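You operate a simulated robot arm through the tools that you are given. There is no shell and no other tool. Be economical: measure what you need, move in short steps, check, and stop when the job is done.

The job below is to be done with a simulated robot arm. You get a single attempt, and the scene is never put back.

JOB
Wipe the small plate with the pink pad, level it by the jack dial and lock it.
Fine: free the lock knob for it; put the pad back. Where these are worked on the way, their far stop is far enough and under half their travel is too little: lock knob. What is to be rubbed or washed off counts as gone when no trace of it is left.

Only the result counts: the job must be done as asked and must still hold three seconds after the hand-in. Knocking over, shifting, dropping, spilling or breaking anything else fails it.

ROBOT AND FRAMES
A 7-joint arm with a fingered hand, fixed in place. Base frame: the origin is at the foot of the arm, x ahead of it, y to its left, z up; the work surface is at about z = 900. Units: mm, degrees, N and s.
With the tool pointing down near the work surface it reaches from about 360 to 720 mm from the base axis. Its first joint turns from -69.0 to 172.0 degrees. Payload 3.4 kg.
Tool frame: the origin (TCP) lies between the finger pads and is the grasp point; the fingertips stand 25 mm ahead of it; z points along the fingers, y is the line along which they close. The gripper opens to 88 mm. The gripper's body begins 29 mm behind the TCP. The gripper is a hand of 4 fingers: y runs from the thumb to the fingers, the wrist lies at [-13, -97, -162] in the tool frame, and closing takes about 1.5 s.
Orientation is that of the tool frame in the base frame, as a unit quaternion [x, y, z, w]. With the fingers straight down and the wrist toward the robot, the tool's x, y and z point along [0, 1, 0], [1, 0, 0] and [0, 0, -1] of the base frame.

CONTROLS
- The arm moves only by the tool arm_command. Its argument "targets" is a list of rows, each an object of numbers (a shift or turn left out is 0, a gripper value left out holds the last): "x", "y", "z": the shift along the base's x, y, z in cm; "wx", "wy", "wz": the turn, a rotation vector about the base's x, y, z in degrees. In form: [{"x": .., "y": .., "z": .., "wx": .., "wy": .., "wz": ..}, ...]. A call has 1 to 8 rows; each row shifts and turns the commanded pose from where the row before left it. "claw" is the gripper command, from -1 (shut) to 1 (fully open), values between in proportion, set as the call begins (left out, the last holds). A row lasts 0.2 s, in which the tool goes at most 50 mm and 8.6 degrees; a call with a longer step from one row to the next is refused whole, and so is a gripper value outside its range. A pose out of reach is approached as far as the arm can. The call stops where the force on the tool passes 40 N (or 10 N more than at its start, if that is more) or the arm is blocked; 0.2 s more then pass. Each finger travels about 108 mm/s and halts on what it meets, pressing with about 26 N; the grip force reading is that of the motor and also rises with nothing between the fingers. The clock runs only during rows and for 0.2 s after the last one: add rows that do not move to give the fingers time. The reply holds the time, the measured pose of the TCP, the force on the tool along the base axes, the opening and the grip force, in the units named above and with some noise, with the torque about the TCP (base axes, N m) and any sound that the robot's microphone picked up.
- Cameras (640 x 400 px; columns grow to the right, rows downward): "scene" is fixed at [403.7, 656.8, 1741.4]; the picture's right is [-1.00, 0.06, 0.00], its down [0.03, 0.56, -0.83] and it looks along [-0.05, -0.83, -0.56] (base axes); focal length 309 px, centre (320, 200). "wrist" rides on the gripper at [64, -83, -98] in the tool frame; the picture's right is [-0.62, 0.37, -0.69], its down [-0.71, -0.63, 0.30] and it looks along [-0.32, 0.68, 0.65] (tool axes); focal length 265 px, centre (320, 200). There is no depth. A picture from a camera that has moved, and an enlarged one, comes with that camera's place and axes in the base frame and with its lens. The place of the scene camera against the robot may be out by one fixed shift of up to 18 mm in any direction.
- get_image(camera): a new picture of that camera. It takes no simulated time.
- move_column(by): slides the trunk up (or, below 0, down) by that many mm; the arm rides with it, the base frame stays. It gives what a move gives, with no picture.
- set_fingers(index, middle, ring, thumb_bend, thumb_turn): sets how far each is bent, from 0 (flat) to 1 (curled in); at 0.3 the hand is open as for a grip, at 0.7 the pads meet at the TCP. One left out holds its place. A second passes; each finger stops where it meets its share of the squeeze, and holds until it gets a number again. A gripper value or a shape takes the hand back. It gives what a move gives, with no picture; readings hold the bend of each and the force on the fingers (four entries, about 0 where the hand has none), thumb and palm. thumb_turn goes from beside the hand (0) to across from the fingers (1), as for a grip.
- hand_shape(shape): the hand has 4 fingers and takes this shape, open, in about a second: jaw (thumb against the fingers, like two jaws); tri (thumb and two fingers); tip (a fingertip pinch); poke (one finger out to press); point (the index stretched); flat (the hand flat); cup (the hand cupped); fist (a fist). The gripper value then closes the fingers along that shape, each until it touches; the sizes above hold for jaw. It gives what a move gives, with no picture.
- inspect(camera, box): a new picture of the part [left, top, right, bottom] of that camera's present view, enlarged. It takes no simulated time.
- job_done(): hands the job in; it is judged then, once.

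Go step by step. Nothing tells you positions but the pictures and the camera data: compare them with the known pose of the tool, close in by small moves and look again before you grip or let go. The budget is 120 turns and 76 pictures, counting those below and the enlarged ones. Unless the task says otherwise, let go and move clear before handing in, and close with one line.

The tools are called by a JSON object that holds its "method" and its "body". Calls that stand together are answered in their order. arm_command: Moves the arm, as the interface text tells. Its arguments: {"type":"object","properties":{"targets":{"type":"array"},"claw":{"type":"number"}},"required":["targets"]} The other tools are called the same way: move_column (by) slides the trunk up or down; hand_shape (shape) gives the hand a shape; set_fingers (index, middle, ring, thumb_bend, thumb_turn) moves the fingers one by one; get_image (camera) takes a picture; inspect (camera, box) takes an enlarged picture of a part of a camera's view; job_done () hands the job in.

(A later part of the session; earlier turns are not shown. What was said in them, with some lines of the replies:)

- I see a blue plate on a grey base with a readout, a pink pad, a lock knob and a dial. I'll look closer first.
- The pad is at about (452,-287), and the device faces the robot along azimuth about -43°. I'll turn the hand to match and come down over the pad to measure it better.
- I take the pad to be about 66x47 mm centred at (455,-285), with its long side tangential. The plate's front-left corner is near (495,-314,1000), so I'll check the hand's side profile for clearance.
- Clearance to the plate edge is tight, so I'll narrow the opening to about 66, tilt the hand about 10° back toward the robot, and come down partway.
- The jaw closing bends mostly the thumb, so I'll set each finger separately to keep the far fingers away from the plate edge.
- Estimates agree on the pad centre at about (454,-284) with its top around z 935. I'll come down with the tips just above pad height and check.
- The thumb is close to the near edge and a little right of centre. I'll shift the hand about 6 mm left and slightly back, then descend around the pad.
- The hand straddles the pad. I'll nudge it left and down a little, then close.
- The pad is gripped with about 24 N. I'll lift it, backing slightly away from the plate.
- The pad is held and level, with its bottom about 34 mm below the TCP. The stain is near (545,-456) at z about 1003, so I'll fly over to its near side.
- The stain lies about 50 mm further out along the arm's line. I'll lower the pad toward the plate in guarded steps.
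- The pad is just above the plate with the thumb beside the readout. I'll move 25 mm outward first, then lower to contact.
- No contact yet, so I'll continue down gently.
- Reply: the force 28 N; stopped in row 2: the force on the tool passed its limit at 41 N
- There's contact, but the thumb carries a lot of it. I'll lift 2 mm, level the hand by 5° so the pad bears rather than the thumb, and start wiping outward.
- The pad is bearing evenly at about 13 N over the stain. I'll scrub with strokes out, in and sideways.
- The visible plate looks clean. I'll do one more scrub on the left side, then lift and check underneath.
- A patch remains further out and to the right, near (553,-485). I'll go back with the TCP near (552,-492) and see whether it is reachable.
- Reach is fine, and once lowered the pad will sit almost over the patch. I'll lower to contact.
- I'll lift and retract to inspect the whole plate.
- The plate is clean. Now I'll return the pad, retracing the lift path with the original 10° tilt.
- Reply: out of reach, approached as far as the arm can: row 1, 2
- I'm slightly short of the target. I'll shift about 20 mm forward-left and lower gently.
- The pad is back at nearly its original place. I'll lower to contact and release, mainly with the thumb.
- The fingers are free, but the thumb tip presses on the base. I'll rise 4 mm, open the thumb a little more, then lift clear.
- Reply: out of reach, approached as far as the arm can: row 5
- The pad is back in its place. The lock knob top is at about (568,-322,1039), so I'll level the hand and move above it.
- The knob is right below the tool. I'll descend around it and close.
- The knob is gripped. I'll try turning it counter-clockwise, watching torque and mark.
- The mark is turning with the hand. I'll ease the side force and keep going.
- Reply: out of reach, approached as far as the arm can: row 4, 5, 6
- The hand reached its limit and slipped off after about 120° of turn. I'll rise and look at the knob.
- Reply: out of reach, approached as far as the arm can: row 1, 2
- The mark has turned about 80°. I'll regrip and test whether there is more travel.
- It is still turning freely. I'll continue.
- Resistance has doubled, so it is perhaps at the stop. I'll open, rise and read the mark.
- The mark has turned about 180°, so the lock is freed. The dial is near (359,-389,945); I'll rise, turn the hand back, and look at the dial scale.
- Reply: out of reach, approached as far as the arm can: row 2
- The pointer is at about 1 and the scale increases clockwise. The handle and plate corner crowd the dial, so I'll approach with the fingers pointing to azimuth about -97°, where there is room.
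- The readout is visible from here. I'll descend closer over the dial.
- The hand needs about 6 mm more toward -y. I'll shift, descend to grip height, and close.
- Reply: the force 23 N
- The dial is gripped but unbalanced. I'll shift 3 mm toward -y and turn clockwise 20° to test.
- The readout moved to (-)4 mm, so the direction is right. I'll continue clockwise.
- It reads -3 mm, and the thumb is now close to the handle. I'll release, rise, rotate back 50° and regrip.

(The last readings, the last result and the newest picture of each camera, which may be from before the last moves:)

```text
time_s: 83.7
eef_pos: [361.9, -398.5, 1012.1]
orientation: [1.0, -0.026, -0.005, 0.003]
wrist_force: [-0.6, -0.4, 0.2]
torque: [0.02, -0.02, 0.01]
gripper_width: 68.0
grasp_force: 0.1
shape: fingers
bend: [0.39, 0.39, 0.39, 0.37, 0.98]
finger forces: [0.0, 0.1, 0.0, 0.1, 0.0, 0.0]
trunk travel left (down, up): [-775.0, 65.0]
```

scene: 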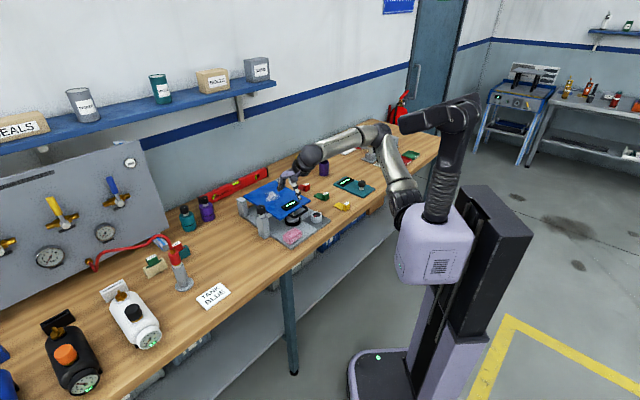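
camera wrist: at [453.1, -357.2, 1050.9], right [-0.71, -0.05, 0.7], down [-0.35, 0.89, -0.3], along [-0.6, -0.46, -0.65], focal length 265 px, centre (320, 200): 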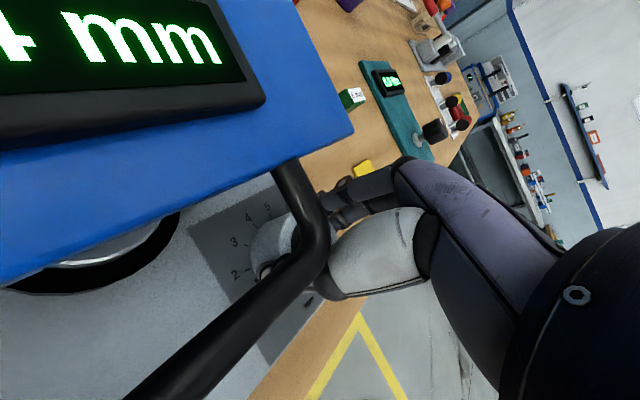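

{"method": "arm_command", "body": {"targets": [{"x": -0.4, "y": -0.15}, {"z": -3}, {"z": -2}, {"z": -0.8}, {}]}}

{"method": "set_fingers", "body": {"index": 0.8, "middle": 0.8, "ring": 0.8, "thumb_bend": 0.8}}

{"method": "arm_command", "body": {"targets": [{"y": -0.2, "wz": -6}, {"wz": -6}, {"wz": -6}, {"wz": -6}, {"x": -0.1, "wz": -6}, {"wz": -6}, {}]}}

{"method": "inspect", "body": {"camera": "scene", "box": [280, 185, 344, 241]}}

```text
time_s: 84.9
eef_pos: [358.0, -399.8, 954.6]
orientation: [1.0, -0.026, -0.003, 0.001]
wrist_force: [0.8, 0.8, 1.2]
torque: [-0.01, 0.01, 0.04]
gripper_width: 67.5
grasp_force: 0.0
shape: fingers
bend: [0.39, 0.39, 0.39, 0.37, 0.98]
finger forces: [0.0, 0.0, 0.0, 0.0, 0.0, 0.0]
trunk travel left (down, up): [-775.0, 65.0]
```

```text
time_s: 85.9
eef_pos: [356.9, -402.7, 954.4]
orientation: [1.0, -0.025, -0.003, 0.001]
wrist_force: [-5.3, -20.1, 5.0]
torque: [-0.43, 0.08, 0.19]
gripper_width: 36.8
grasp_force: 18.8
shape: fingers
bend: [0.51, 0.52, 0.61, 0.56, 0.96]
finger forces: [10.0, 10.1, 8.7, 0.0, 9.3, 0.0]
trunk travel left (down, up): [-775.0, 65.0]
```

```text
time_s: 87.5
eef_pos: [355.5, -403.1, 954.5]
orientation: [0.943, -0.334, -0.005, -0.002]
wrist_force: [-10.5, -15.2, 2.3]
torque: [-0.32, 0.18, 0.07]
gripper_width: 37.0
grasp_force: 18.2
shape: fingers
bend: [0.5, 0.52, 0.63, 0.57, 0.94]
finger forces: [10.8, 9.1, 6.7, 0.0, 9.8, 0.1]
trunk travel left (down, up): [-775.0, 65.0]
```

```text
7.14 times, centred on (312, 213) of scene
camera zoom: at [403.7, 656.8, 1741.4], right [-1.0, 0.06, 0.0], down [0.03, 0.56, -0.83], along [-0.05, -0.83, -0.56], focal length 2205 px, centre (377, 107)
```

zoom: 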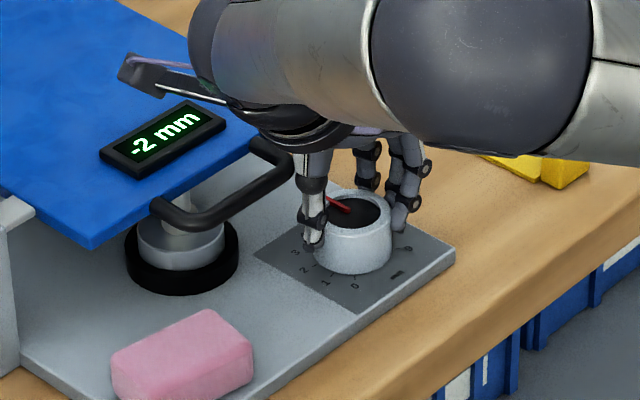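

It reads -2 mm, so about two more divisions (60–65°) remain. I'll do another regrip cycle.

{"method": "set_fingers", "body": {"index": 0.39, "middle": 0.39, "ring": 0.39, "thumb_bend": 0.44}}

{"method": "arm_command", "body": {"targets": [{"z": 2}, {"z": 4}, {"x": 0.2, "y": 0.2, "wz": 8}, {"wz": 8}, {"wz": 8}, {"wz": 8}, {"wz": 8}, {}]}}

{"method": "set_fingers", "body": {"thumb_bend": 0.37}}

```text
time_s: 88.5
eef_pos: [357.3, -400.0, 955.7]
orientation: [0.943, -0.332, -0.005, 0.0]
wrist_force: [-0.5, 0.2, -1.2]
torque: [0.0, 0.01, 0.02]
gripper_width: 60.0
grasp_force: 0.5
shape: fingers
bend: [0.39, 0.39, 0.39, 0.44, 0.98]
finger forces: [0.0, 0.0, 0.0, 0.0, 0.6, 0.1]
trunk travel left (down, up): [-775.0, 65.0]
```

```text
time_s: 90.3
eef_pos: [360.2, -399.5, 1015.4]
orientation: [1.0, 0.011, -0.005, 0.003]
wrist_force: [0.6, -0.2, -0.5]
torque: [-0.02, -0.04, 0.02]
gripper_width: 60.0
grasp_force: 0.0
shape: fingers
bend: [0.39, 0.39, 0.39, 0.44, 0.98]
finger forces: [0.0, 0.1, 0.0, 0.1, 0.0, 0.0]
trunk travel left (down, up): [-775.0, 65.0]
```

```text
time_s: 91.3
eef_pos: [358.6, -399.6, 1015.5]
orientation: [1.0, 0.01, -0.004, 0.003]
wrist_force: [0.5, -0.7, -0.3]
torque: [-0.04, -0.04, 0.0]
gripper_width: 67.5
grasp_force: 0.0
shape: fingers
bend: [0.39, 0.39, 0.39, 0.37, 0.98]
finger forces: [0.0, 0.0, 0.0, 0.0, 0.0, 0.1]
trunk travel left (down, up): [-775.0, 65.0]
```

{"method": "arm_command", "body": {"targets": [{"x": -0.05, "y": -0.05}, {"z": -3}, {"z": -2}, {"z": -1}, {}]}}

{"method": "set_fingers", "body": {"index": 0.8, "middle": 0.8, "ring": 0.8, "thumb_bend": 0.8}}

{"method": "arm_command", "body": {"targets": [{"y": -0.2, "wz": -6}, {"wz": -6}, {"wz": -6}, {"wz": -6}, {"wz": -6}, {"x": -0.1, "wz": -6}, {"wz": -6}, {}]}}

{"method": "inspect", "body": {"camera": "scene", "box": [280, 185, 344, 241]}}

```text
time_s: 92.5
eef_pos: [357.1, -397.7, 954.5]
orientation: [1.0, 0.01, -0.004, 0.003]
wrist_force: [-1.8, 0.5, 0.7]
torque: [0.0, -0.01, 0.01]
gripper_width: 67.5
grasp_force: 0.2
shape: fingers
bend: [0.39, 0.39, 0.39, 0.37, 0.98]
finger forces: [0.0, 0.0, 0.0, 0.0, 0.0, 0.0]
trunk travel left (down, up): [-775.0, 65.0]
```

```text
time_s: 93.5
eef_pos: [356.0, -402.5, 953.8]
orientation: [1.0, 0.009, -0.004, 0.002]
wrist_force: [-4.9, -21.7, 4.8]
torque: [-0.49, 0.08, 0.15]
gripper_width: 36.5
grasp_force: 18.8
shape: fingers
bend: [0.51, 0.52, 0.61, 0.57, 0.96]
finger forces: [9.7, 10.1, 8.9, 0.1, 8.8, 0.0]
trunk travel left (down, up): [-775.0, 65.0]
```

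```text
time_s: 95.3
eef_pos: [353.3, -404.0, 955.0]
orientation: [0.937, -0.35, -0.005, -0.002]
wrist_force: [-11.3, -11.6, -0.5]
torque: [-0.28, 0.15, 0.07]
gripper_width: 36.3
grasp_force: 17.8
shape: fingers
bend: [0.5, 0.52, 0.63, 0.57, 0.95]
finger forces: [10.6, 8.4, 7.0, 0.1, 10.0, 0.1]
trunk travel left (down, up): [-775.0, 65.0]
```

```text
7.14 times, centred on (312, 213) of scene
camera zoom: at [403.7, 656.8, 1741.4], right [-1.0, 0.06, 0.0], down [0.03, 0.56, -0.83], along [-0.05, -0.83, -0.56], focal length 2205 px, centre (377, 107)
```

zoom: 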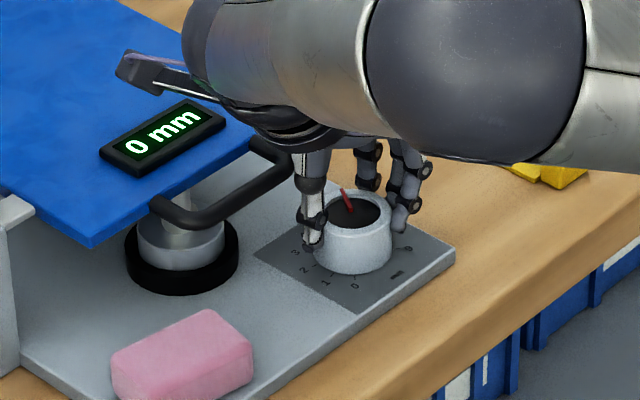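

It reads 0 mm. To centre it within the rounding I'll back off 8° and see whether it stays at 0.

{"method": "arm_command", "body": {"targets": [{"wz": 4}, {"wz": 4}, {}]}}

{"method": "inspect", "body": {"camera": "scene", "box": [280, 185, 344, 241]}}

```text
time_s: 96.1
eef_pos: [355.5, -404.3, 954.7]
orientation: [0.959, -0.283, -0.005, -0.001]
wrist_force: [-11.1, -9.6, -4.5]
torque: [-0.2, 0.16, 0.07]
gripper_width: 36.5
grasp_force: 19.3
shape: fingers
bend: [0.51, 0.52, 0.63, 0.57, 0.95]
finger forces: [8.9, 8.6, 9.2, 0.0, 10.5, 0.0]
trunk travel left (down, up): [-775.0, 65.0]
```

```text
7.14 times, centred on (312, 213) of scene
camera zoom: at [403.7, 656.8, 1741.4], right [-1.0, 0.06, 0.0], down [0.03, 0.56, -0.83], along [-0.05, -0.83, -0.56], focal length 2205 px, centre (377, 107)
```

zoom: 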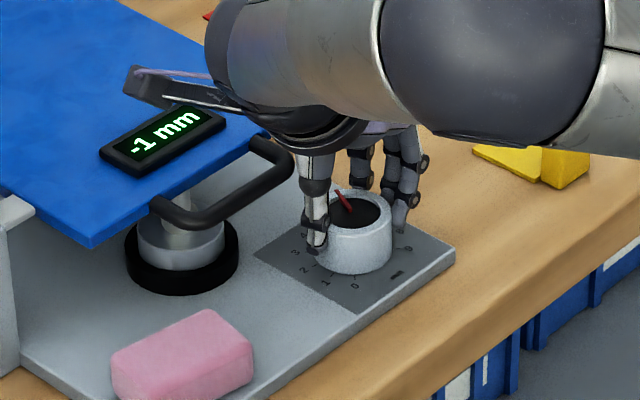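

It shows -1, so the earlier spot was just inside 0. I'll go forward 16°.

{"method": "arm_command", "body": {"targets": [{"wz": -5.5}, {"wz": -5.5}, {"wz": -5}, {}]}}

{"method": "inspect", "body": {"camera": "scene", "box": [280, 185, 344, 241]}}

```text
time_s: 97.1
eef_pos: [353.6, -403.9, 954.5]
orientation: [0.91, -0.415, -0.005, -0.002]
wrist_force: [-17.0, -6.8, -8.0]
torque: [-0.3, -0.23, 0.15]
gripper_width: 36.8
grasp_force: 23.9
shape: fingers
bend: [0.51, 0.53, 0.65, 0.56, 0.95]
finger forces: [9.8, 7.7, 6.1, 0.0, 24.2, 0.0]
trunk travel left (down, up): [-775.0, 65.0]
```

```text
7.14 times, centred on (312, 213) of scene
camera zoom: at [403.7, 656.8, 1741.4], right [-1.0, 0.06, 0.0], down [0.03, 0.56, -0.83], along [-0.05, -0.83, -0.56], focal length 2205 px, centre (377, 107)
```

zoom: 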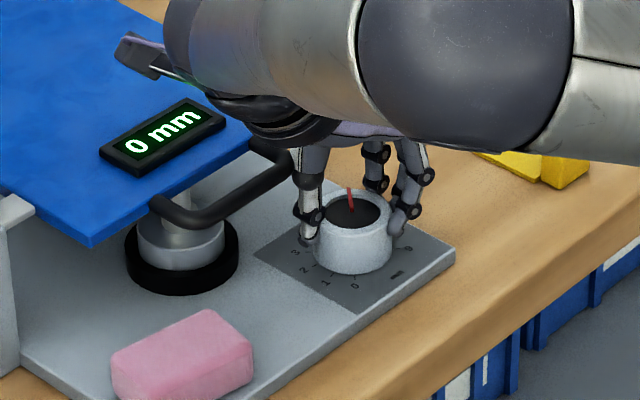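

It's now well inside 0 mm. I'll release the dial, rise clear, and go back to the lock knob with yaw at about +50°.

{"method": "set_fingers", "body": {"index": 0.39, "middle": 0.39, "ring": 0.39, "thumb_bend": 0.46}}

{"method": "arm_command", "body": {"targets": [{"z": 1}, {"z": 3}, {"z": 4, "wz": 4}, {"z": 4, "wz": 8}, {"z": 4, "wz": 8}, {"z": 2, "wz": 8}, {"wz": 8}, {"wz": 8}]}}

{"method": "arm_command", "body": {"targets": [{"wz": 8}, {"wz": 8}, {"wz": 8}, {"wz": 8}, {"wz": 8}, {"wz": 8}, {"wz": 8}, {"wz": 8}], "claw": 0.9}}

{"method": "arm_command", "body": {"targets": [{"x": 3, "y": 1, "wz": 8}, {"x": 3, "y": 1, "wz": 8}, {"x": 3, "y": 1, "wz": 8}, {"x": 3, "y": 1, "wz": 8}, {"x": 3, "y": 1, "wz": 8}, {"x": 3, "y": 1, "wz": 8}, {"x": 3, "y": 1, "wz": 8}, {"y": 0.8}]}}

```text
time_s: 98.1
eef_pos: [355.8, -402.3, 955.3]
orientation: [0.91, -0.413, -0.005, -0.001]
wrist_force: [-10.9, -6.2, 0.7]
torque: [0.21, -0.37, -0.03]
gripper_width: 53.3
grasp_force: 6.6
shape: fingers
bend: [0.39, 0.39, 0.39, 0.46, 0.98]
finger forces: [0.0, 0.0, 0.0, 0.0, 12.4, 0.1]
trunk travel left (down, up): [-775.0, 65.0]
```

```text
time_s: 99.9
eef_pos: [353.9, -402.3, 1134.3]
orientation: [0.999, -0.045, -0.006, -0.002]
wrist_force: [0.5, 0.1, -0.5]
torque: [0.0, -0.02, 0.04]
gripper_width: 57.9
grasp_force: 0.0
shape: fingers
bend: [0.39, 0.39, 0.39, 0.46, 0.98]
finger forces: [0.0, 0.0, 0.1, 0.1, 0.1, 0.1]
trunk travel left (down, up): [-775.0, 65.0]
```

```text
time_s: 101.7
eef_pos: [358.8, -401.7, 1136.1]
orientation: [0.869, 0.495, -0.002, 0.004]
wrist_force: [-0.2, -0.3, -0.3]
torque: [0.0, 0.0, 0.0]
gripper_width: 83.4
grasp_force: 0.0
shape: jaw
bend: [0.32, 0.31, 0.3, 0.31, 0.98]
finger forces: [0.0, 0.0, 0.0, 0.0, 0.0, 0.0]
trunk travel left (down, up): [-775.0, 65.0]
```

```text
time_s: 103.5
eef_pos: [566.7, -322.2, 1135.7]
orientation: [0.536, 0.844, 0.0, 0.007]
wrist_force: [-0.4, 0.9, 1.1]
torque: [-0.03, 0.0, -0.01]
gripper_width: 83.5
grasp_force: 0.1
shape: jaw
bend: [0.32, 0.31, 0.3, 0.31, 0.98]
finger forces: [0.0, 0.0, 0.0, 0.0, 0.0, 0.0]
trunk travel left (down, up): [-775.0, 65.0]
```

{"method": "arm_command", "body": {"targets": [{"y": -0.3, "wz": 8}, {"wz": 8}, {"wz": 8}, {"z": -3}, {"z": -3}, {"z": -2}, {"z": -1}, {}]}}

{"method": "inspect", "body": {"camera": "scene", "box": [240, 174, 320, 234]}}

```text
time_s: 105.3
eef_pos: [568.1, -324.6, 1045.4]
orientation: [0.349, 0.937, 0.001, 0.005]
wrist_force: [-0.1, -0.8, 0.5]
torque: [-0.03, 0.01, -0.01]
gripper_width: 83.3
grasp_force: 0.1
shape: jaw
bend: [0.32, 0.31, 0.3, 0.31, 0.98]
finger forces: [0.0, 0.0, 0.0, 0.1, 0.0, 0.1]
trunk travel left (down, up): [-775.0, 65.0]
```

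```text
6.67 times, centred on (280, 204) of scene
camera zoom: at [403.7, 656.8, 1741.4], right [-1.0, 0.06, 0.0], down [0.03, 0.56, -0.83], along [-0.05, -0.83, -0.56], focal length 2058 px, centre (587, 173)
```

zoom: 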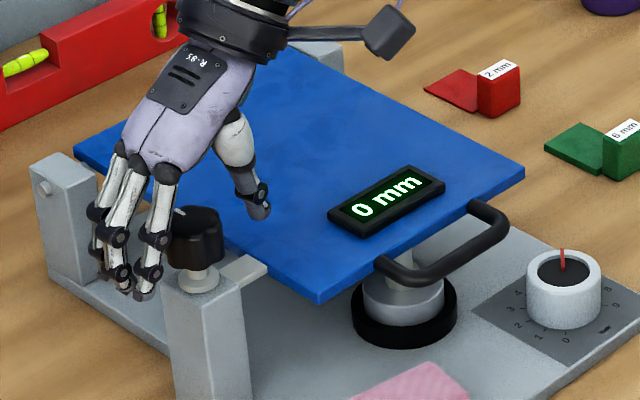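

It still reads 0 mm and the knob is between the fingers. I'll close and turn it clockwise.

{"method": "arm_command", "body": {"targets": [{}, {}, {}, {}, {}, {}, {}, {}], "claw": -1}}

{"method": "arm_command", "body": {"targets": [{"wz": -7}, {"wz": -7}, {"wz": -7}, {"wz": -7}, {"wz": -7}, {"wz": -7}, {}]}}

```text
time_s: 107.1
eef_pos: [567.4, -325.5, 1044.8]
orientation: [0.349, 0.937, 0.001, 0.005]
wrist_force: [-4.4, -1.0, -4.2]
torque: [0.01, 0.08, -0.02]
gripper_width: 28.7
grasp_force: 26.3
shape: jaw
bend: [0.74, 0.51, 0.57, 0.74, 1.0]
finger forces: [12.7, 7.5, 0.0, 0.0, 22.6, 0.0]
trunk travel left (down, up): [-775.0, 65.0]
```

```text
time_s: 108.7
eef_pos: [569.4, -325.2, 1044.0]
orientation: [0.662, 0.749, -0.001, 0.004]
wrist_force: [1.5, 9.0, -5.6]
torque: [0.16, -0.03, 0.08]
gripper_width: 28.5
grasp_force: 25.8
shape: jaw
bend: [0.74, 0.51, 0.57, 0.74, 1.0]
finger forces: [16.4, 8.0, 0.0, 0.0, 21.5, 0.1]
trunk travel left (down, up): [-775.0, 65.0]
```

{"method": "arm_command", "body": {"targets": [{"y": 0.15, "wz": -7}, {"wz": -7}, {"wz": -7}, {"wz": -7}, {"wz": -7}, {"wz": -7}, {"wz": -7}, {}]}}

{"method": "arm_command", "body": {"targets": [{"wz": -7}, {"wz": -7}, {"wz": -7}, {}]}}

{"method": "inspect", "body": {"camera": "scene", "box": [240, 174, 320, 234]}}

```text
time_s: 110.5
eef_pos: [570.5, -323.5, 1045.0]
orientation: [0.913, 0.408, -0.004, 0.005]
wrist_force: [8.1, 4.0, -0.6]
torque: [0.06, -0.18, 0.06]
gripper_width: 28.1
grasp_force: 26.1
shape: jaw
bend: [0.74, 0.51, 0.57, 0.75, 0.99]
finger forces: [17.1, 7.9, 0.1, 0.0, 22.1, 0.1]
trunk travel left (down, up): [-775.0, 65.0]
```

```text
time_s: 111.5
eef_pos: [571.0, -324.4, 1044.4]
orientation: [0.972, 0.235, -0.005, 0.003]
wrist_force: [11.3, 3.5, -1.1]
torque: [0.01, -0.2, 0.09]
gripper_width: 28.4
grasp_force: 25.7
shape: jaw
bend: [0.74, 0.51, 0.57, 0.75, 0.98]
finger forces: [17.3, 7.0, 0.0, 0.0, 22.7, 0.0]
trunk travel left (down, up): [-775.0, 65.0]
```

```text
6.67 times, centred on (280, 204) of scene
camera zoom: at [403.7, 656.8, 1741.4], right [-1.0, 0.06, 0.0], down [0.03, 0.56, -0.83], along [-0.05, -0.83, -0.56], focal length 2058 px, centre (587, 173)
```

zoom: 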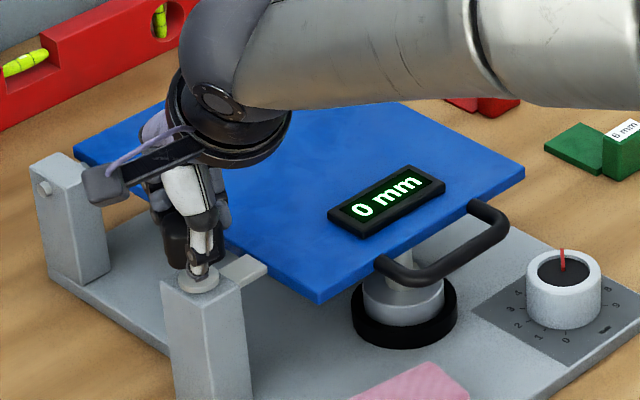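

It holds at 0 mm after 112° of clockwise turn. I'll continue toward the stop.

{"method": "arm_command", "body": {"targets": [{"x": 0.2, "wz": -7}, {"wz": -7}, {"wz": -7}, {"wz": -7}, {"wz": -7}, {"wz": -7}, {}]}}

{"method": "arm_command", "body": {"targets": [{"y": -0.1, "wz": -7}, {"wz": -7}, {"wz": -7}, {"wz": -7}, {"wz": -7}, {}]}}

{"method": "inspect", "body": {"camera": "scene", "box": [240, 174, 320, 234]}}

```text
time_s: 113.1
eef_pos: [573.3, -324.1, 1043.5]
orientation: [0.992, -0.13, -0.005, 0.002]
wrist_force: [12.1, 0.8, 2.7]
torque: [-0.03, -0.15, 0.02]
gripper_width: 28.4
grasp_force: 25.8
shape: jaw
bend: [0.74, 0.52, 0.57, 0.75, 0.98]
finger forces: [15.2, 6.8, 0.0, 0.1, 25.5, 0.1]
trunk travel left (down, up): [-775.0, 65.0]
```

```text
time_s: 114.5
eef_pos: [568.9, -323.6, 1043.1]
orientation: [0.907, -0.42, -0.004, 0.001]
wrist_force: [24.8, -9.8, 13.8]
torque: [-0.12, -0.68, 0.28]
gripper_width: 28.8
grasp_force: 26.0
shape: jaw
bend: [0.74, 0.55, 0.57, 0.75, 0.98]
finger forces: [17.4, 3.1, 0.1, 0.0, 30.9, 0.1]
out of reach, approached as far as the arm can: row 5
trunk travel left (down, up): [-775.0, 65.0]
```

```text
6.67 times, centred on (280, 204) of scene
camera zoom: at [403.7, 656.8, 1741.4], right [-1.0, 0.06, 0.0], down [0.03, 0.56, -0.83], along [-0.05, -0.83, -0.56], focal length 2058 px, centre (587, 173)
```

zoom: 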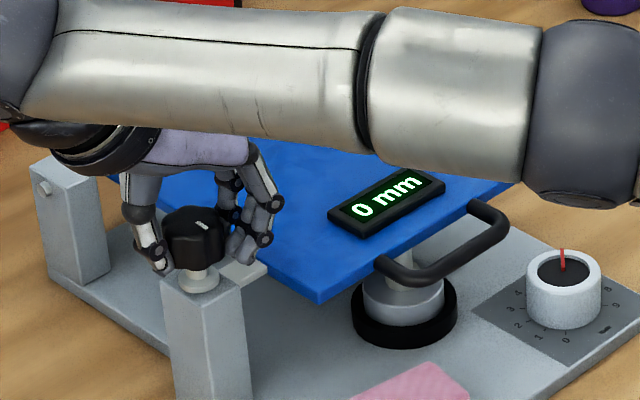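

The mark is back at roughly its original angle with rising torque. I'll open, rise and check the mark closely.

{"method": "arm_command", "body": {"targets": [{}, {}, {}, {}, {"z": 3}, {"z": 4}, {"x": -3, "z": 2}, {"x": -3}], "claw": 0.9}}

{"method": "inspect", "body": {"camera": "scene", "box": [240, 174, 304, 230]}}

```text
time_s: 116.3
eef_pos: [499.1, -320.7, 1113.2]
orientation: [0.907, -0.421, -0.005, 0.0]
wrist_force: [-0.6, -1.2, -0.7]
torque: [0.04, 0.0, 0.0]
gripper_width: 83.3
grasp_force: 0.0
shape: jaw
bend: [0.32, 0.31, 0.3, 0.31, 0.98]
finger forces: [0.1, 0.0, 0.1, 0.0, 0.1, 0.1]
out of reach, approached as far as the arm can: row 6
trunk travel left (down, up): [-775.0, 65.0]
```

```text
7.14 times, centred on (272, 202) of scene
camera zoom: at [403.7, 656.8, 1741.4], right [-1.0, 0.06, 0.0], down [0.03, 0.56, -0.83], along [-0.05, -0.83, -0.56], focal length 2205 px, centre (663, 186)
```

zoom: 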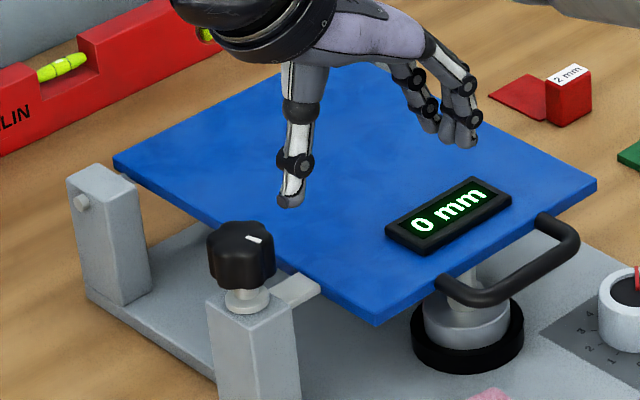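

The mark looks about 10–15° short of its original position, so I'll regrip once and tighten to the stop.

{"method": "arm_command", "body": {"targets": [{"wz": 8}, {"wz": 8}, {"wz": 8}, {"wz": 8}, {"wz": 8}, {"wz": 8}, {"wz": 8}, {"wz": 8}]}}

{"method": "arm_command", "body": {"targets": [{"x": 3.5, "wz": 8}, {"x": 3.4, "wz": 8}, {"wz": 8, "y": -0.2}, {"z": -2}, {"z": -3}, {"z": -1.8}, {}]}}

```text
time_s: 118.1
eef_pos: [500.8, -320.4, 1112.7]
orientation: [0.992, 0.124, -0.004, 0.003]
wrist_force: [-0.1, 0.1, 0.8]
torque: [0.02, 0.03, -0.04]
gripper_width: 83.4
grasp_force: 0.1
shape: jaw
bend: [0.32, 0.31, 0.3, 0.31, 0.98]
finger forces: [0.0, 0.0, 0.0, 0.0, 0.0, 0.0]
trunk travel left (down, up): [-775.0, 65.0]
```

```text
time_s: 119.7
eef_pos: [570.1, -325.3, 1046.6]
orientation: [0.945, 0.327, -0.003, 0.004]
wrist_force: [-0.1, -0.1, -0.3]
torque: [-0.02, 0.0, -0.02]
gripper_width: 83.0
grasp_force: 0.2
shape: jaw
bend: [0.32, 0.31, 0.3, 0.31, 0.98]
finger forces: [0.0, 0.0, 0.0, 0.0, 0.0, 0.0]
trunk travel left (down, up): [-775.0, 65.0]
```

{"method": "arm_command", "body": {"targets": [{}, {}, {}, {}, {}, {}, {}, {}], "claw": -1}}

{"method": "arm_command", "body": {"targets": [{"wz": -6}, {"wz": -6}, {"wz": -6}, {"wz": -6}, {}]}}

{"method": "arm_command", "body": {"targets": [{"wz": -6}, {"wz": -6}, {}]}}

```text
time_s: 121.5
eef_pos: [571.1, -323.5, 1047.9]
orientation: [0.945, 0.327, -0.004, 0.003]
wrist_force: [-1.7, 3.3, -2.5]
torque: [0.07, 0.05, 0.01]
gripper_width: 29.8
grasp_force: 26.0
shape: jaw
bend: [0.74, 0.5, 0.54, 0.74, 1.0]
finger forces: [12.9, 7.6, 0.0, 0.0, 23.0, 0.0]
trunk travel left (down, up): [-775.0, 65.0]
```

```text
time_s: 122.7
eef_pos: [569.5, -322.8, 1047.4]
orientation: [0.992, 0.123, -0.004, 0.004]
wrist_force: [7.5, 0.7, 4.6]
torque: [-0.07, -0.19, 0.17]
gripper_width: 29.3
grasp_force: 26.1
shape: jaw
bend: [0.74, 0.5, 0.54, 0.75, 1.0]
finger forces: [15.8, 7.9, 0.0, 0.1, 22.7, 0.0]
trunk travel left (down, up): [-775.0, 65.0]
```

```text
time_s: 123.5
eef_pos: [572.9, -322.9, 1045.6]
orientation: [1.0, 0.02, -0.005, 0.002]
wrist_force: [13.8, 1.0, 7.3]
torque: [-0.1, -0.34, 0.38]
gripper_width: 28.8
grasp_force: 26.1
shape: jaw
bend: [0.75, 0.49, 0.54, 0.75, 1.0]
finger forces: [18.6, 8.7, 0.1, 0.0, 22.5, 0.0]
trunk travel left (down, up): [-775.0, 65.0]
```

Torque climbs steadily, so it is firmly at the stop. I'll release, move clear, and check.

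{"method": "arm_command", "body": {"targets": [{}, {}, {}, {}, {"z": 3}, {"z": 4}, {"x": -3, "y": 2, "z": 4}, {"x": -4, "y": 3, "z": 3}], "claw": 0.9}}

{"method": "inspect", "body": {"camera": "scene", "box": [240, 174, 304, 230]}}

{"method": "get_image", "body": {"camera": "scene"}}

```text
refused: row 7 steps farther than a row can; nothing moved
```

```text
7.14 times, centred on (272, 202) of scene
camera zoom: at [403.7, 656.8, 1741.4], right [-1.0, 0.06, 0.0], down [0.03, 0.56, -0.83], along [-0.05, -0.83, -0.56], focal length 2205 px, centre (663, 186)
```

zoom: 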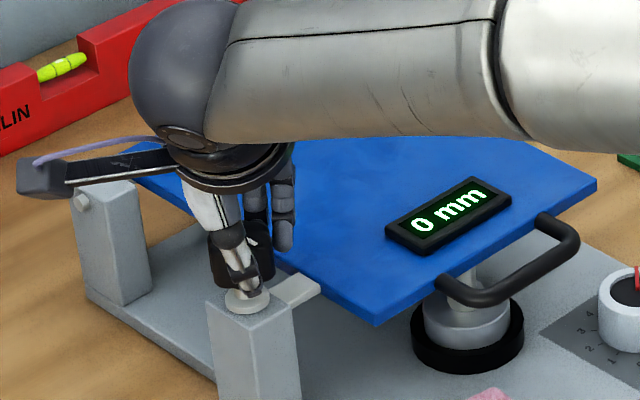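

```text
2 pictures are left
```

scene: 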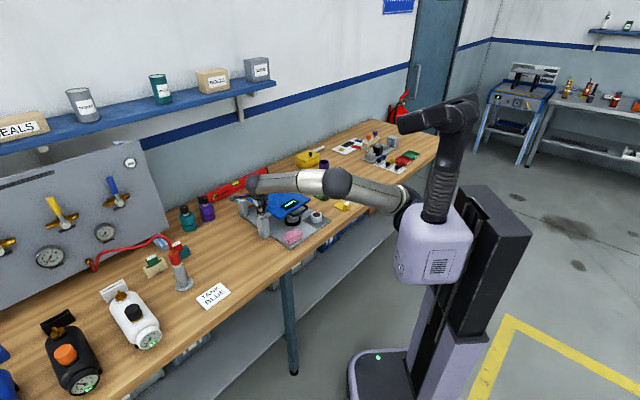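

The move was refused for too large a step, so I'll release and retract with smaller ones.

{"method": "arm_command", "body": {"targets": [{}, {}, {}, {}, {"z": 3}, {"z": 4}, {"x": -2.5, "y": 1.5, "z": 3}, {"x": -3, "y": 2, "z": 2.5}], "claw": 0.9}}

{"method": "inspect", "body": {"camera": "scene", "box": [240, 174, 336, 258]}}

```text
time_s: 125.3
eef_pos: [510.8, -307.9, 1159.5]
orientation: [1.0, 0.0, -0.008, -0.017]
wrist_force: [0.6, -0.6, 0.6]
torque: [0.0, -0.04, 0.0]
gripper_width: 83.3
grasp_force: 0.0
shape: jaw
bend: [0.32, 0.31, 0.3, 0.31, 0.98]
finger forces: [0.0, 0.0, 0.1, 0.0, 0.0, 0.1]
trunk travel left (down, up): [-775.0, 65.0]
```

```text
4.76 times, centred on (288, 216) of scene
camera zoom: at [403.7, 656.8, 1741.4], right [-1.0, 0.06, 0.0], down [0.03, 0.56, -0.83], along [-0.05, -0.83, -0.56], focal length 1470 px, centre (472, 124)
```

zoom: 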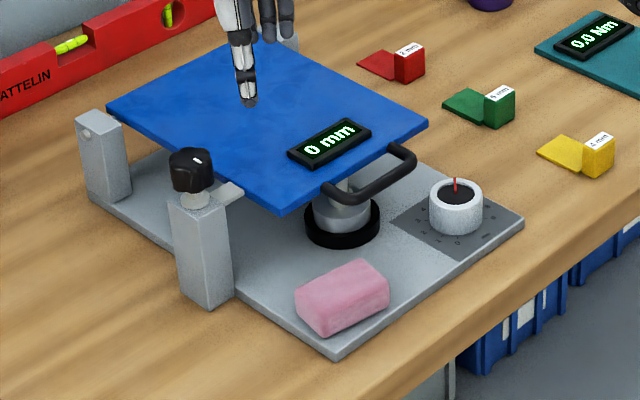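

The plate is clean and reads 0 mm, the knob is back at its locked stop, the pad is in its place, and the hand is clear. I'm handing in now.

{"method": "job_done", "body": {}}

```text
The job is handed in.
```

I wiped the plate clean with the pink pad, put the pad back, levelled the plate to a 0 mm reading with the jack dial, and turned the lock knob back to its stop.
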